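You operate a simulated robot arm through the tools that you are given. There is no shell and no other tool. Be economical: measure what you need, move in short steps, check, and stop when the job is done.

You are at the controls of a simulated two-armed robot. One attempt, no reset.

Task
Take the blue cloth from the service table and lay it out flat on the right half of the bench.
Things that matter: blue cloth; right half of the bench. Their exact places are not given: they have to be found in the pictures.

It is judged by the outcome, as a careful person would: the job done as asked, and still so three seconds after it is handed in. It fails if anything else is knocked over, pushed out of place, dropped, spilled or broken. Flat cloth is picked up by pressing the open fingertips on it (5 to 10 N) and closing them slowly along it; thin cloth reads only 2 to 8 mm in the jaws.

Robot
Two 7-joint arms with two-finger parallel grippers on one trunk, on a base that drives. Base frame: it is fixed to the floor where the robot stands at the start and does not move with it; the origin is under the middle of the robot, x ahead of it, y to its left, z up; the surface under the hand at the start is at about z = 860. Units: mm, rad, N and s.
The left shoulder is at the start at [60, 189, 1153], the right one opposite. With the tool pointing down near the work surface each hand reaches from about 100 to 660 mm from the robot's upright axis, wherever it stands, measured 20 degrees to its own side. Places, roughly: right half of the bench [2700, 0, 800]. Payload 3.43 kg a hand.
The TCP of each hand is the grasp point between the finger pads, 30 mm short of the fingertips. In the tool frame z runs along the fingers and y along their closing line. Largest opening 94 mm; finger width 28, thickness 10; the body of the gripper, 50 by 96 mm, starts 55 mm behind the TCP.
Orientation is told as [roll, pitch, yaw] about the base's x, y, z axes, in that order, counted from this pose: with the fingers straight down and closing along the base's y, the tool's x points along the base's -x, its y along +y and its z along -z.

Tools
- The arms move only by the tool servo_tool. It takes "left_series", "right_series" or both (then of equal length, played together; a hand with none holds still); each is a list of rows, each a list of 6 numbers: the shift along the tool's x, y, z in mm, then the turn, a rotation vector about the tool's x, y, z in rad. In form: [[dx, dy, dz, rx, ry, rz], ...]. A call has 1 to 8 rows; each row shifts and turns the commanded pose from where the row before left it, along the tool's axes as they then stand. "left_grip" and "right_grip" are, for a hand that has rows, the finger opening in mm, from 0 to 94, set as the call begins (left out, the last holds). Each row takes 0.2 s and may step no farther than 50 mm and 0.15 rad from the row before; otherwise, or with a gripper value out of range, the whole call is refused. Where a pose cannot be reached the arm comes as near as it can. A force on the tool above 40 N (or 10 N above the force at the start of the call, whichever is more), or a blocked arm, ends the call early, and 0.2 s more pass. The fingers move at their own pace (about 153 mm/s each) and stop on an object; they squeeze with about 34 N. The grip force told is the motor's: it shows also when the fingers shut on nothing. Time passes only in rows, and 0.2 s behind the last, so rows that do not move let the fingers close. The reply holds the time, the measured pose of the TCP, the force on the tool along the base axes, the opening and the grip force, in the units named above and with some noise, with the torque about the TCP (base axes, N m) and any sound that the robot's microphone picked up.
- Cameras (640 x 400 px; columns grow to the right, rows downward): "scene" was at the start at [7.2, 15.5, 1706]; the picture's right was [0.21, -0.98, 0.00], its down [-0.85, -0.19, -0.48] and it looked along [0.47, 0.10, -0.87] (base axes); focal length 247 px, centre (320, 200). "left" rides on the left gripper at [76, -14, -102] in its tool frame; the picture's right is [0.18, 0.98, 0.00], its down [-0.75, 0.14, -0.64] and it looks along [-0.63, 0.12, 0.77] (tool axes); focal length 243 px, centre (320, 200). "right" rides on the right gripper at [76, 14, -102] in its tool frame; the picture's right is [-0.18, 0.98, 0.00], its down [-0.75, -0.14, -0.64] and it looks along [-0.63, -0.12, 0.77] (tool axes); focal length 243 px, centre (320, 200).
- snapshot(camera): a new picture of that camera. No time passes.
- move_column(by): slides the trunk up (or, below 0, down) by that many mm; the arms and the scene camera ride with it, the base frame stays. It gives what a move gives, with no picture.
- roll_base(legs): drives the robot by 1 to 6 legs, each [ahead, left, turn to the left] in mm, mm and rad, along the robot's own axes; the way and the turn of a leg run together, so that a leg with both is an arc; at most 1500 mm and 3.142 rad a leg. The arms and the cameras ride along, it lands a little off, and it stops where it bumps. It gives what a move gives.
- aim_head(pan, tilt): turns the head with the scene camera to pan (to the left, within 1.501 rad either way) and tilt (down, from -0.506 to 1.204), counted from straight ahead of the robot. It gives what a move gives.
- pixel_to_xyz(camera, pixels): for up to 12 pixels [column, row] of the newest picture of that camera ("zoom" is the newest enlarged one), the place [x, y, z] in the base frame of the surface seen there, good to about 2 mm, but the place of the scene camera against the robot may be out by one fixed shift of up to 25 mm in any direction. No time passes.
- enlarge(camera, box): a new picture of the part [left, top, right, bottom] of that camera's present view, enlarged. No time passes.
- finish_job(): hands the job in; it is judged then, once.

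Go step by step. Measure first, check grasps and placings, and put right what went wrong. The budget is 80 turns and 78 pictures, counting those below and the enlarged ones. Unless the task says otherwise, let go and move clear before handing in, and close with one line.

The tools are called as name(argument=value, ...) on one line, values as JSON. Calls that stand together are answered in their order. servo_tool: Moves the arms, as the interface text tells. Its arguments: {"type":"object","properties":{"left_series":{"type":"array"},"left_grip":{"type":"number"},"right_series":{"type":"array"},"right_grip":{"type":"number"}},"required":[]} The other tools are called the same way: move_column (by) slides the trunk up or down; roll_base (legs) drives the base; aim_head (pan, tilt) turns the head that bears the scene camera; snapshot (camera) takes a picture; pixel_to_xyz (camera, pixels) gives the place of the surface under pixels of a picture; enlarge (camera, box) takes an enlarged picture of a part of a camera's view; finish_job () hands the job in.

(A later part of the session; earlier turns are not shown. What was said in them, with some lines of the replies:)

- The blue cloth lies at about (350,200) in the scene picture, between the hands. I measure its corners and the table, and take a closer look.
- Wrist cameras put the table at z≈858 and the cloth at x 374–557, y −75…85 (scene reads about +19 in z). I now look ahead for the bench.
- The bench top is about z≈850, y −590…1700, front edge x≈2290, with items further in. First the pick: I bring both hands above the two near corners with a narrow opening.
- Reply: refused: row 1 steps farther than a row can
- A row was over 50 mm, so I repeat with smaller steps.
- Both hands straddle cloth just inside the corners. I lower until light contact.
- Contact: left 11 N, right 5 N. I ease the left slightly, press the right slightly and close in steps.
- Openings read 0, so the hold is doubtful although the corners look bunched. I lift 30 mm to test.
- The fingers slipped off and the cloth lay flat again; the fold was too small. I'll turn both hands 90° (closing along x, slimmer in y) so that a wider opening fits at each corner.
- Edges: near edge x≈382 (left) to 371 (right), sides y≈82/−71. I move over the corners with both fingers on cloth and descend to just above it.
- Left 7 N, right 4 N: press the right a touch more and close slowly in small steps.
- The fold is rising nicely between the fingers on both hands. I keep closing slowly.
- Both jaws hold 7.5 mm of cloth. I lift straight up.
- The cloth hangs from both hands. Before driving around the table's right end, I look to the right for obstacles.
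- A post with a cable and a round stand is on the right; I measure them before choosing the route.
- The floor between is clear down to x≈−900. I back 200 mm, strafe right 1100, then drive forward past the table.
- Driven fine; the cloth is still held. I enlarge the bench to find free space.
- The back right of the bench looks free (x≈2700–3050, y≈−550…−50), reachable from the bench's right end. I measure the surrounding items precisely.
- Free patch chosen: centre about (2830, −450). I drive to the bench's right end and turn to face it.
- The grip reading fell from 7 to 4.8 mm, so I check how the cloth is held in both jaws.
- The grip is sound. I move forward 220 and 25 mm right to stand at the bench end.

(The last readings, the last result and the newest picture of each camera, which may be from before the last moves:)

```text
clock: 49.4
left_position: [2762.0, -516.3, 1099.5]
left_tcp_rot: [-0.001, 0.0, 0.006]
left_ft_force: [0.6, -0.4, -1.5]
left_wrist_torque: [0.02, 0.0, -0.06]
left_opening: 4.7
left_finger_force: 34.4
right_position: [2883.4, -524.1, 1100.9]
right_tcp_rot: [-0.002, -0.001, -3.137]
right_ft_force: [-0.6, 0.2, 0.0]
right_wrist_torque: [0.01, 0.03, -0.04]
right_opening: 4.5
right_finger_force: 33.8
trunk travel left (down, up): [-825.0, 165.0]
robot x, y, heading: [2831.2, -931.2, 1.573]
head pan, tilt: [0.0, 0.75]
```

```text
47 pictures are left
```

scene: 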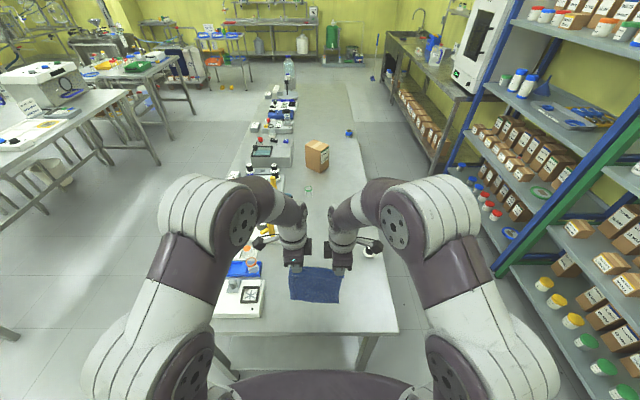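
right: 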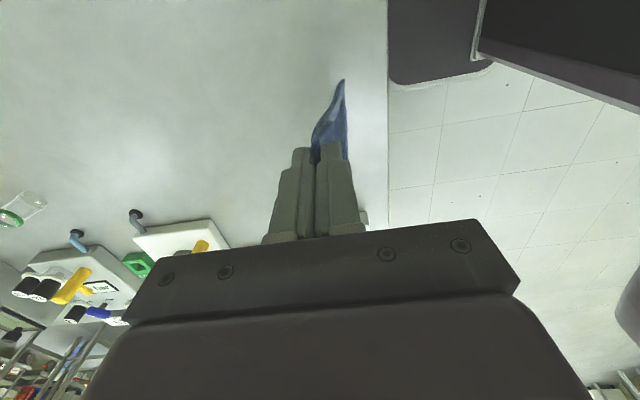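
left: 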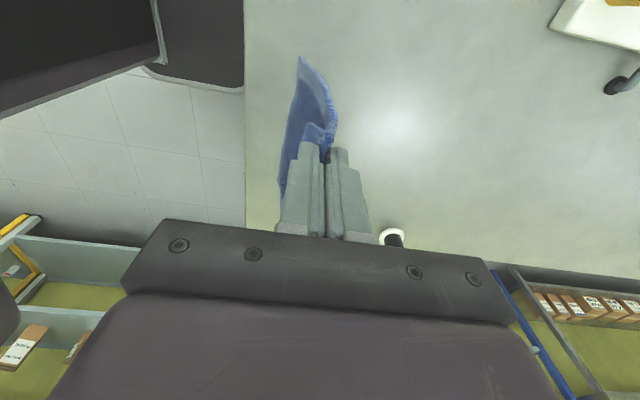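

The cloth's free end curls toward the robot, so I plan to touch it down far out and draw the hands back so that the free end trails away. I measure the bench height and cloth bottom first.

pixel_to_xyz(camera="left", pixels=[[301, 60], [283, 190], [310, 130], [400, 120], [260, 150], [330, 110], [320, 100], [390, 235]])

pixel_to_xyz(camera="right", pixels=[[342, 84], [250, 100], [215, 225], [370, 120], [135, 225]])

pixel_to_xyz(camera="scene", pixels=[[291, 298], [340, 302], [320, 325], [300, 320], [341, 270], [398, 332], [265, 318], [370, 252], [262, 280], [309, 192]])

```text
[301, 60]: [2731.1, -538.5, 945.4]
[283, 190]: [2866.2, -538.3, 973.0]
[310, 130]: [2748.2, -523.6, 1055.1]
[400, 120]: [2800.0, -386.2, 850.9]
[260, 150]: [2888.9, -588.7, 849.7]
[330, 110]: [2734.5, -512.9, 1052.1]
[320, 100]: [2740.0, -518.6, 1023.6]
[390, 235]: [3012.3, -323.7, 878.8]
```

```text
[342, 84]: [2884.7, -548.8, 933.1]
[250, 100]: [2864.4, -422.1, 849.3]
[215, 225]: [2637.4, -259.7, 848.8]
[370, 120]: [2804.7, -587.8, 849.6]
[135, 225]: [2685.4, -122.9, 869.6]
```

```text
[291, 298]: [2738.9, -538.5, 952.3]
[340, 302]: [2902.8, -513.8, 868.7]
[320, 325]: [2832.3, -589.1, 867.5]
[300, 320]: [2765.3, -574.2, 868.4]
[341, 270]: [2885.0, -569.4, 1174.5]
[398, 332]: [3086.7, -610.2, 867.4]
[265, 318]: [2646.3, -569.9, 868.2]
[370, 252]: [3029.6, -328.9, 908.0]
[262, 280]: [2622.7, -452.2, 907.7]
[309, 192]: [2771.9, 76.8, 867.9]
```

Bench surface is z≈849.5, cloth bottom z≈940. I move the hands out over the bench and lower until the free end is just above the surface.

servo_tool(left_series=[[0, 35, 0, 0, 0, 0], [0, 35, 0, 0, 0, 0], [0, 35, 0, 0, 0, 0], [0, 35, 5, 0, 0, 0], [0, 35, 25, 0, 0, 0], [0, 0, 25, 0, 0, 0], [0, 0, 25, 0, 0, 0], [0, 0, 0, 0, 0, 0]], right_series=[[0, -35, 0, 0, 0, 0], [0, -35, 0, 0, 0, 0], [0, -35, 0, 0, 0, 0], [0, -35, 5, 0, 0, 0], [0, -35, 25, 0, 0, 0], [0, 0, 25, 0, 0, 0], [0, 0, 25, 0, 0, 0], [0, 0, 0, 0, 0, 0]])

snapshot(camera="left")

snapshot(camera="scene")

```text
clock: 51.2
left_position: [2757.3, -350.1, 1014.4]
left_tcp_rot: [0.0, 0.001, 0.006]
left_ft_force: [5.5, 0.3, -0.2]
left_wrist_torque: [-0.05, -0.13, -0.09]
left_opening: 4.7
left_finger_force: 33.6
left hand out of reach, approached as far as the arm can: row 5
right_position: [2884.0, -359.1, 1013.8]
right_tcp_rot: [0.0, -0.001, -3.137]
right_ft_force: [-4.4, 0.3, 1.1]
right_wrist_torque: [-0.03, 0.11, -0.07]
right_opening: 4.6
right_finger_force: 33.6
right hand out of reach, approached as far as the arm can: row 5
trunk travel left (down, up): [-825.0, 165.0]
robot x, y, heading: [2830.3, -929.1, 1.578]
head pan, tilt: [0.0, 0.75]
```

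```text
46 pictures are left
```

left: 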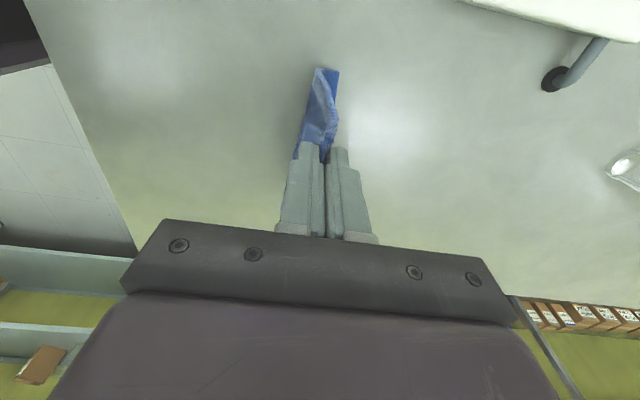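

```text
45 pictures are left
```

scene: 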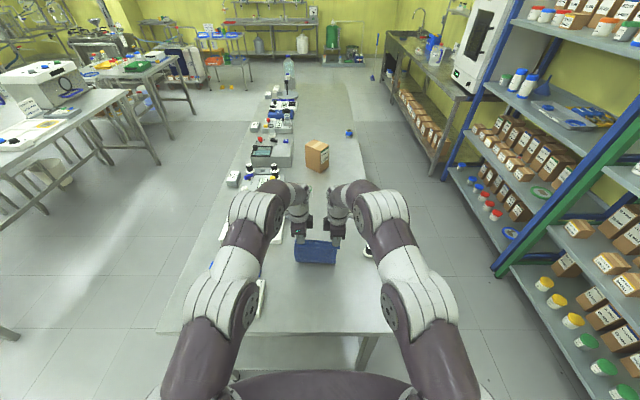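

Out to y≈−350 with about 5 N of stretch between the hands. I relax that by 6 mm, and begin drawing back while lowering.

servo_tool(left_series=[[-3, 0, 8, 0, 0, 0], [0, -8, 8, 0, 0, 0], [0, -16, 6, 0, 0, 0], [0, -18, 5, 0, 0, 0], [0, -18, 6, 0, 0, 0], [0, 0, 0, 0, 0, 0]], right_series=[[-3, 0, 8, 0, 0, 0], [0, 8, 8, 0, 0, 0], [0, 16, 6, 0, 0, 0], [0, 18, 5, 0, 0, 0], [0, 18, 6, 0, 0, 0], [0, 0, 0, 0, 0, 0]])

snapshot(camera="left")

snapshot(camera="right")

```text
clock: 52.6
left_position: [2760.9, -407.7, 981.7]
left_tcp_rot: [-0.001, 0.0, 0.004]
left_ft_force: [0.0, 0.2, 0.2]
left_wrist_torque: [-0.01, -0.04, -0.09]
left_opening: 4.7
left_finger_force: 33.7
right_position: [2881.9, -417.2, 983.4]
right_tcp_rot: [0.0, 0.0, -3.136]
right_ft_force: [0.1, 0.4, 0.1]
right_wrist_torque: [-0.02, 0.01, -0.03]
right_opening: 4.3
right_finger_force: 33.8
trunk travel left (down, up): [-825.0, 165.0]
robot x, y, heading: [2828.6, -930.0, 1.575]
head pan, tilt: [0.0, 0.75]
```

```text
44 pictures are left
```

left: 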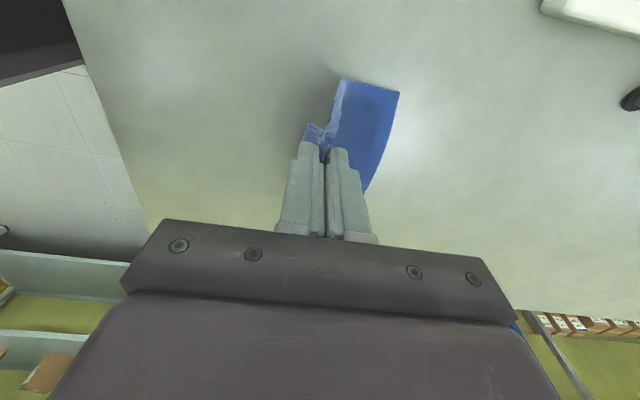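

```text
43 pictures are left
```

right: 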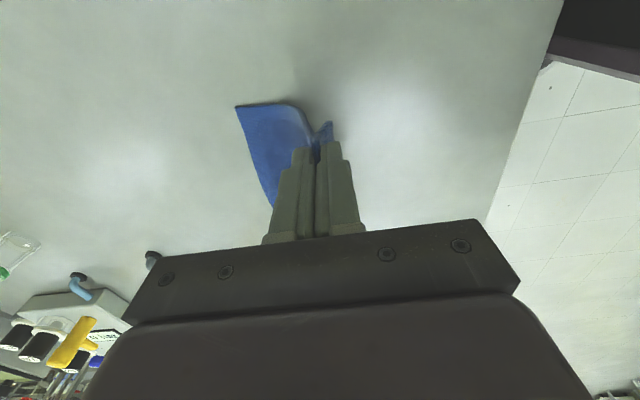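

The free end now trails away from the robot, as wanted. I measure its edge.

pixel_to_xyz(camera="left", pixels=[[398, 93], [342, 82], [380, 150], [350, 100], [308, 127]])

pixel_to_xyz(camera="right", pixels=[[238, 108], [290, 105], [258, 170], [330, 125]])

```text
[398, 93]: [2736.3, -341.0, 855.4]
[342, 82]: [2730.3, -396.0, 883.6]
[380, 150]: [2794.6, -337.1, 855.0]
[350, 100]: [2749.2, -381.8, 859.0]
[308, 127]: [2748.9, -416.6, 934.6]
```

```text
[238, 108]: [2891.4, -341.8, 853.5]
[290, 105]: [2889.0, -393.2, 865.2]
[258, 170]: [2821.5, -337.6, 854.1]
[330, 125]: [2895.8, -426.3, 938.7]
```

Free edge lies straight at y≈−340. I continue down and back along the arc.

servo_tool(left_series=[[0, -14, 16, 0, 0, 0], [0, -14, 16, 0, 0, 0], [0, -14, 16, 0, 0, 0], [0, -13, 16, 0, 0, 0], [0, -10, 12, 0, 0, 0], [0, 0, 0, 0, 0, 0]], right_series=[[0, 14, 16, 0, 0, 0], [0, 14, 16, 0, 0, 0], [0, 14, 16, 0, 0, 0], [0, 13, 16, 0, 0, 0], [0, 10, 12, 0, 0, 0], [0, 0, 0, 0, 0, 0]])

snapshot(camera="left")

snapshot(camera="right")

```text
clock: 54.0
left_position: [2759.9, -474.0, 906.9]
left_tcp_rot: [0.0, -0.001, 0.005]
left_ft_force: [-0.5, 1.1, 0.9]
left_wrist_torque: [0.04, -0.02, -0.08]
left_opening: 4.7
left_finger_force: 33.7
right_position: [2881.9, -483.4, 903.8]
right_tcp_rot: [0.0, 0.0, -3.137]
right_ft_force: [-0.2, -0.7, 0.1]
right_wrist_torque: [-0.02, -0.02, -0.06]
right_opening: 4.6
right_finger_force: 33.9
trunk travel left (down, up): [-825.0, 165.0]
robot x, y, heading: [2832.5, -927.0, 1.581]
head pan, tilt: [0.0, 0.75]
```

```text
42 pictures are left
```

left: 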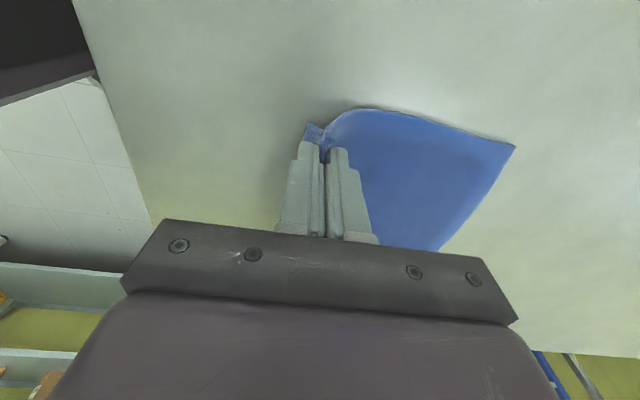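

```text
41 pictures are left
```

right: 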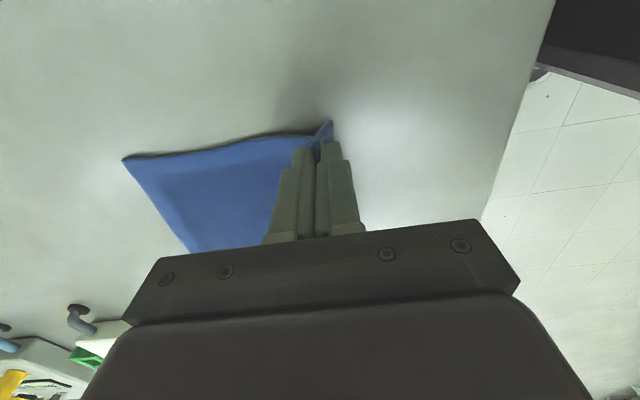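

Nearly flat; tips are 27 mm above the bench. I lower and draw back the rest.

servo_tool(left_series=[[0, -6, 8, 0, 0, 0], [0, -5, 7, 0, 0, 0], [0, -4, 5, 0, 0, 0], [0, 0, 0, 0, 0, 0]], right_series=[[0, 6, 8, 0, 0, 0], [0, 5, 7, 0, 0, 0], [0, 4, 4, 0, 0, 0], [0, 0, 0, 0, 0, 0]])

snapshot(camera="left")

snapshot(camera="right")

```text
clock: 55.0
left_position: [2761.5, -488.6, 886.8]
left_tcp_rot: [0.001, -0.001, 0.005]
left_ft_force: [-1.4, 1.0, 1.0]
left_wrist_torque: [0.03, -0.02, -0.07]
left_opening: 4.6
left_finger_force: 33.8
right_position: [2881.1, -496.4, 885.8]
right_tcp_rot: [-0.001, 0.0, -3.136]
right_ft_force: [0.0, 0.8, 1.6]
right_wrist_torque: [0.02, 0.01, -0.03]
right_opening: 4.5
right_finger_force: 34.0
trunk travel left (down, up): [-825.0, 165.0]
robot x, y, heading: [2826.7, -928.7, 1.574]
head pan, tilt: [0.0, 0.75]
```

```text
40 pictures are left
```

left: 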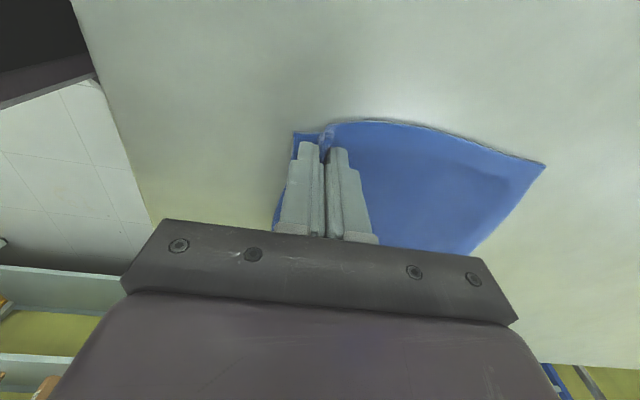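

```text
39 pictures are left
```

right: 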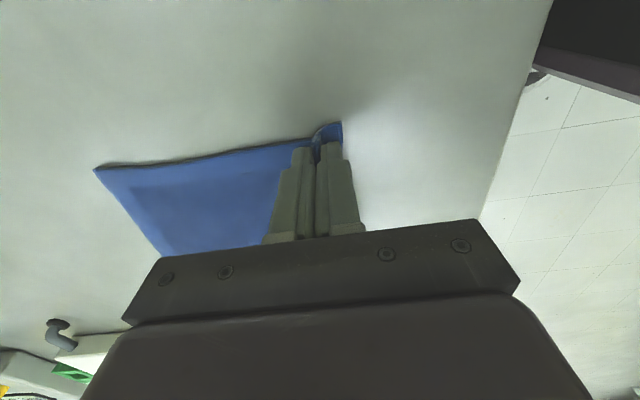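

The cloth is down with a small fold in the jaws. I open slowly so the fold spreads, then look.

servo_tool(left_series=[[0, 0, 0, 0, 0, 0], [0, 0, 0, 0, 0, 0]], right_series=[[0, 0, 0, 0, 0, 0], [0, 0, 0, 0, 0, 0]], left_grip=14, right_grip=14)

servo_tool(left_series=[[0, 0, 0, 0, 0, 0], [0, 0, 0, 0, 0, 0]], right_series=[[0, 0, 0, 0, 0, 0], [0, 0, 0, 0, 0, 0]], left_grip=40, right_grip=40)

servo_tool(left_series=[[0, 0, -20, 0, 0, 0], [0, 0, -40, 0, 0, 0], [0, 0, -40, 0, 0, 0], [0, 0, 0, 0, 0, 0]], right_series=[[0, 0, -20, 0, 0, 0], [0, 0, -40, 0, 0, 0], [0, 0, -40, 0, 0, 0], [0, 0, 0, 0, 0, 0]])

snapshot(camera="left")

snapshot(camera="right")

```text
clock: 55.6
left_position: [2761.1, -489.9, 886.5]
left_tcp_rot: [0.0, 0.0, 0.005]
left_ft_force: [0.3, 0.8, -0.8]
left_wrist_torque: [0.03, 0.0, 0.05]
left_opening: 14.2
left_finger_force: 0.1
right_position: [2882.2, -496.4, 885.0]
right_tcp_rot: [0.0, -0.001, -3.138]
right_ft_force: [0.3, -0.2, 0.7]
right_wrist_torque: [0.03, 0.0, 0.03]
right_opening: 14.4
right_finger_force: 0.1
trunk travel left (down, up): [-825.0, 165.0]
robot x, y, heading: [2827.2, -929.6, 1.571]
head pan, tilt: [0.0, 0.75]
```

```text
clock: 56.2
left_position: [2761.2, -489.7, 885.7]
left_tcp_rot: [0.0, -0.001, 0.006]
left_ft_force: [-0.1, -0.2, 0.1]
left_wrist_torque: [0.01, -0.03, 0.0]
left_opening: 40.1
left_finger_force: 0.1
right_position: [2880.8, -497.4, 886.8]
right_tcp_rot: [0.0, -0.001, -3.136]
right_ft_force: [-0.2, 0.0, -0.2]
right_wrist_torque: [0.01, -0.01, -0.03]
right_opening: 40.0
right_finger_force: 0.0
trunk travel left (down, up): [-825.0, 165.0]
robot x, y, heading: [2828.6, -927.5, 1.58]
head pan, tilt: [0.0, 0.75]
```

```text
clock: 57.2
left_position: [2762.6, -493.0, 983.0]
left_tcp_rot: [-0.002, 0.0, 0.004]
left_ft_force: [-0.3, 0.0, -0.2]
left_wrist_torque: [-0.01, 0.01, -0.01]
left_opening: 39.7
left_finger_force: 0.2
right_position: [2879.2, -495.4, 986.8]
right_tcp_rot: [0.002, -0.001, -3.136]
right_ft_force: [0.9, -0.4, 0.1]
right_wrist_torque: [0.01, -0.02, 0.03]
right_opening: 40.0
right_finger_force: 0.0
trunk travel left (down, up): [-825.0, 165.0]
robot x, y, heading: [2829.2, -930.2, 1.576]
head pan, tilt: [0.0, 0.75]
```

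```text
38 pictures are left
```

left: 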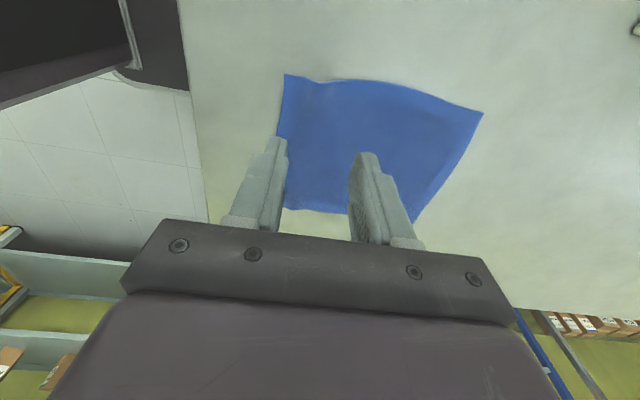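

```text
37 pictures are left
```

right: 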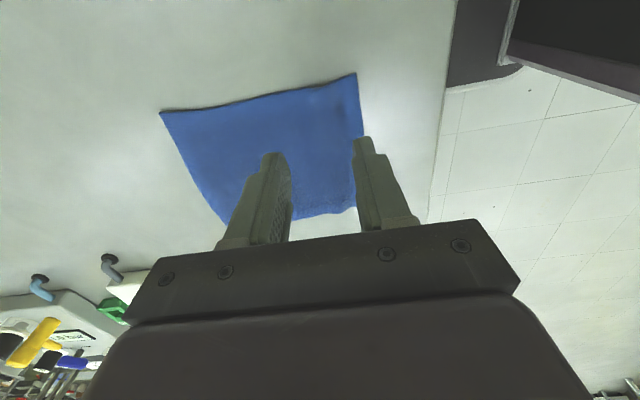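

The cloth lies flat and fully spread. I raise and draw the hands clear, and check its heights and surroundings.

servo_tool(left_series=[[0, 0, -40, 0, 0, 0], [0, 0, -40, 0, 0, 0], [0, 0, -40, 0, 0, 0], [0, -40, 0, 0, 0, 0], [0, -40, 0, 0, 0, 0], [0, -40, 0, 0, 0, 0], [0, 0, 0, 0, 0, 0]], right_series=[[0, 0, -40, 0, 0, 0], [0, 0, -40, 0, 0, 0], [0, 0, -40, 0, 0, 0], [0, 40, 0, 0, 0, 0], [0, 40, 0, 0, 0, 0], [0, 40, 0, 0, 0, 0], [0, 0, 0, 0, 0, 0]])

enlarge(camera="scene", box=[190, 150, 440, 350])

snapshot(camera="left")

```text
clock: 58.8
left_position: [2761.5, -611.2, 1108.5]
left_tcp_rot: [-0.001, -0.001, 0.006]
left_ft_force: [0.1, 1.5, -1.1]
left_wrist_torque: [-0.01, -0.02, -0.03]
left_opening: 39.9
left_finger_force: 0.0
right_position: [2883.9, -615.0, 1103.9]
right_tcp_rot: [0.001, 0.0, -3.137]
right_ft_force: [-0.2, -0.4, 0.7]
right_wrist_torque: [-0.02, -0.01, -0.02]
right_opening: 39.9
right_finger_force: 0.0
trunk travel left (down, up): [-825.0, 165.0]
robot x, y, heading: [2832.3, -928.7, 1.574]
head pan, tilt: [0.0, 0.75]
```

```text
2.00 times, centred on (315, 250) of scene
```

zoom: 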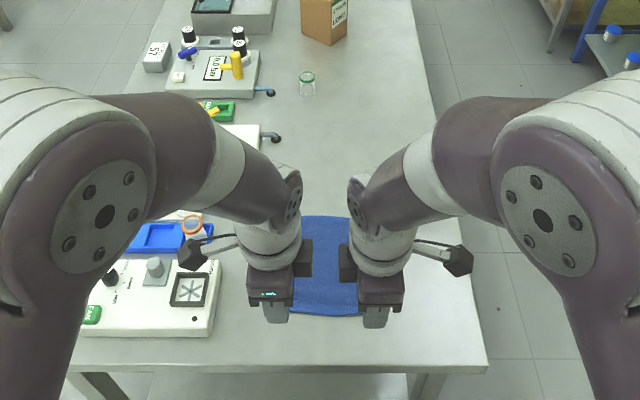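

```text
35 pictures are left
```

left: 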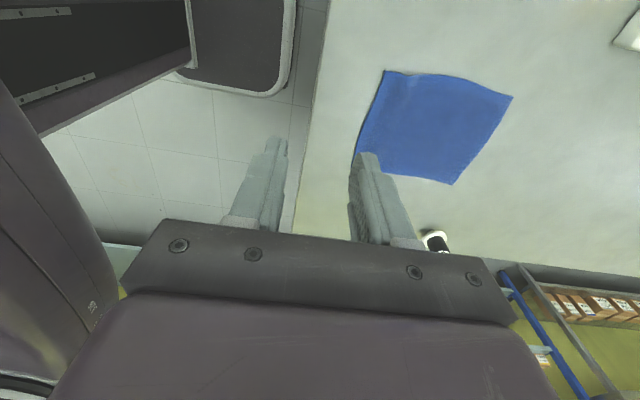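

pixel_to_xyz(camera="left", pixels=[[386, 75], [508, 98], [452, 180], [361, 145], [430, 120], [392, 110], [375, 120], [450, 85], [480, 140], [400, 85], [415, 165], [435, 245]])

enlarge(camera="left", box=[320, 40, 540, 200])

```text
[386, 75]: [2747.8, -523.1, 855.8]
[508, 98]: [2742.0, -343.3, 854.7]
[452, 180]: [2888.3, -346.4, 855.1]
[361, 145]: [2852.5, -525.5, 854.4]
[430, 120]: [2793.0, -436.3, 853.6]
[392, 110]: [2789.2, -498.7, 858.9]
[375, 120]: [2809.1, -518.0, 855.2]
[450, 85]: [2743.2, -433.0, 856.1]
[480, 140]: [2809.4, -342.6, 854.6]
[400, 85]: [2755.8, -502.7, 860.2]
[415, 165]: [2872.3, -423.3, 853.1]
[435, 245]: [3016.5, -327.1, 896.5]
```

```text
2.50 times, centred on (430, 120) of left
```

zoom: 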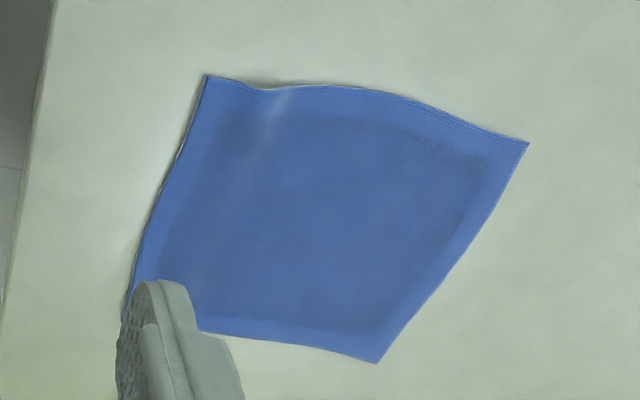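

The cloth reads 853–860 mm all over against a bench at 850 mm, spans about 180×148 mm, lies wholly on the right half (y −525…−343), and no other item has shifted. I hand in.

finish_job()

```text
The job is handed in.
```

The blue cloth is off the service table and lies flat on the back right of the bench, apart from a ripple of about 5 mm where the left hand gripped it. Both hands are clear, and I saw nothing else moved.
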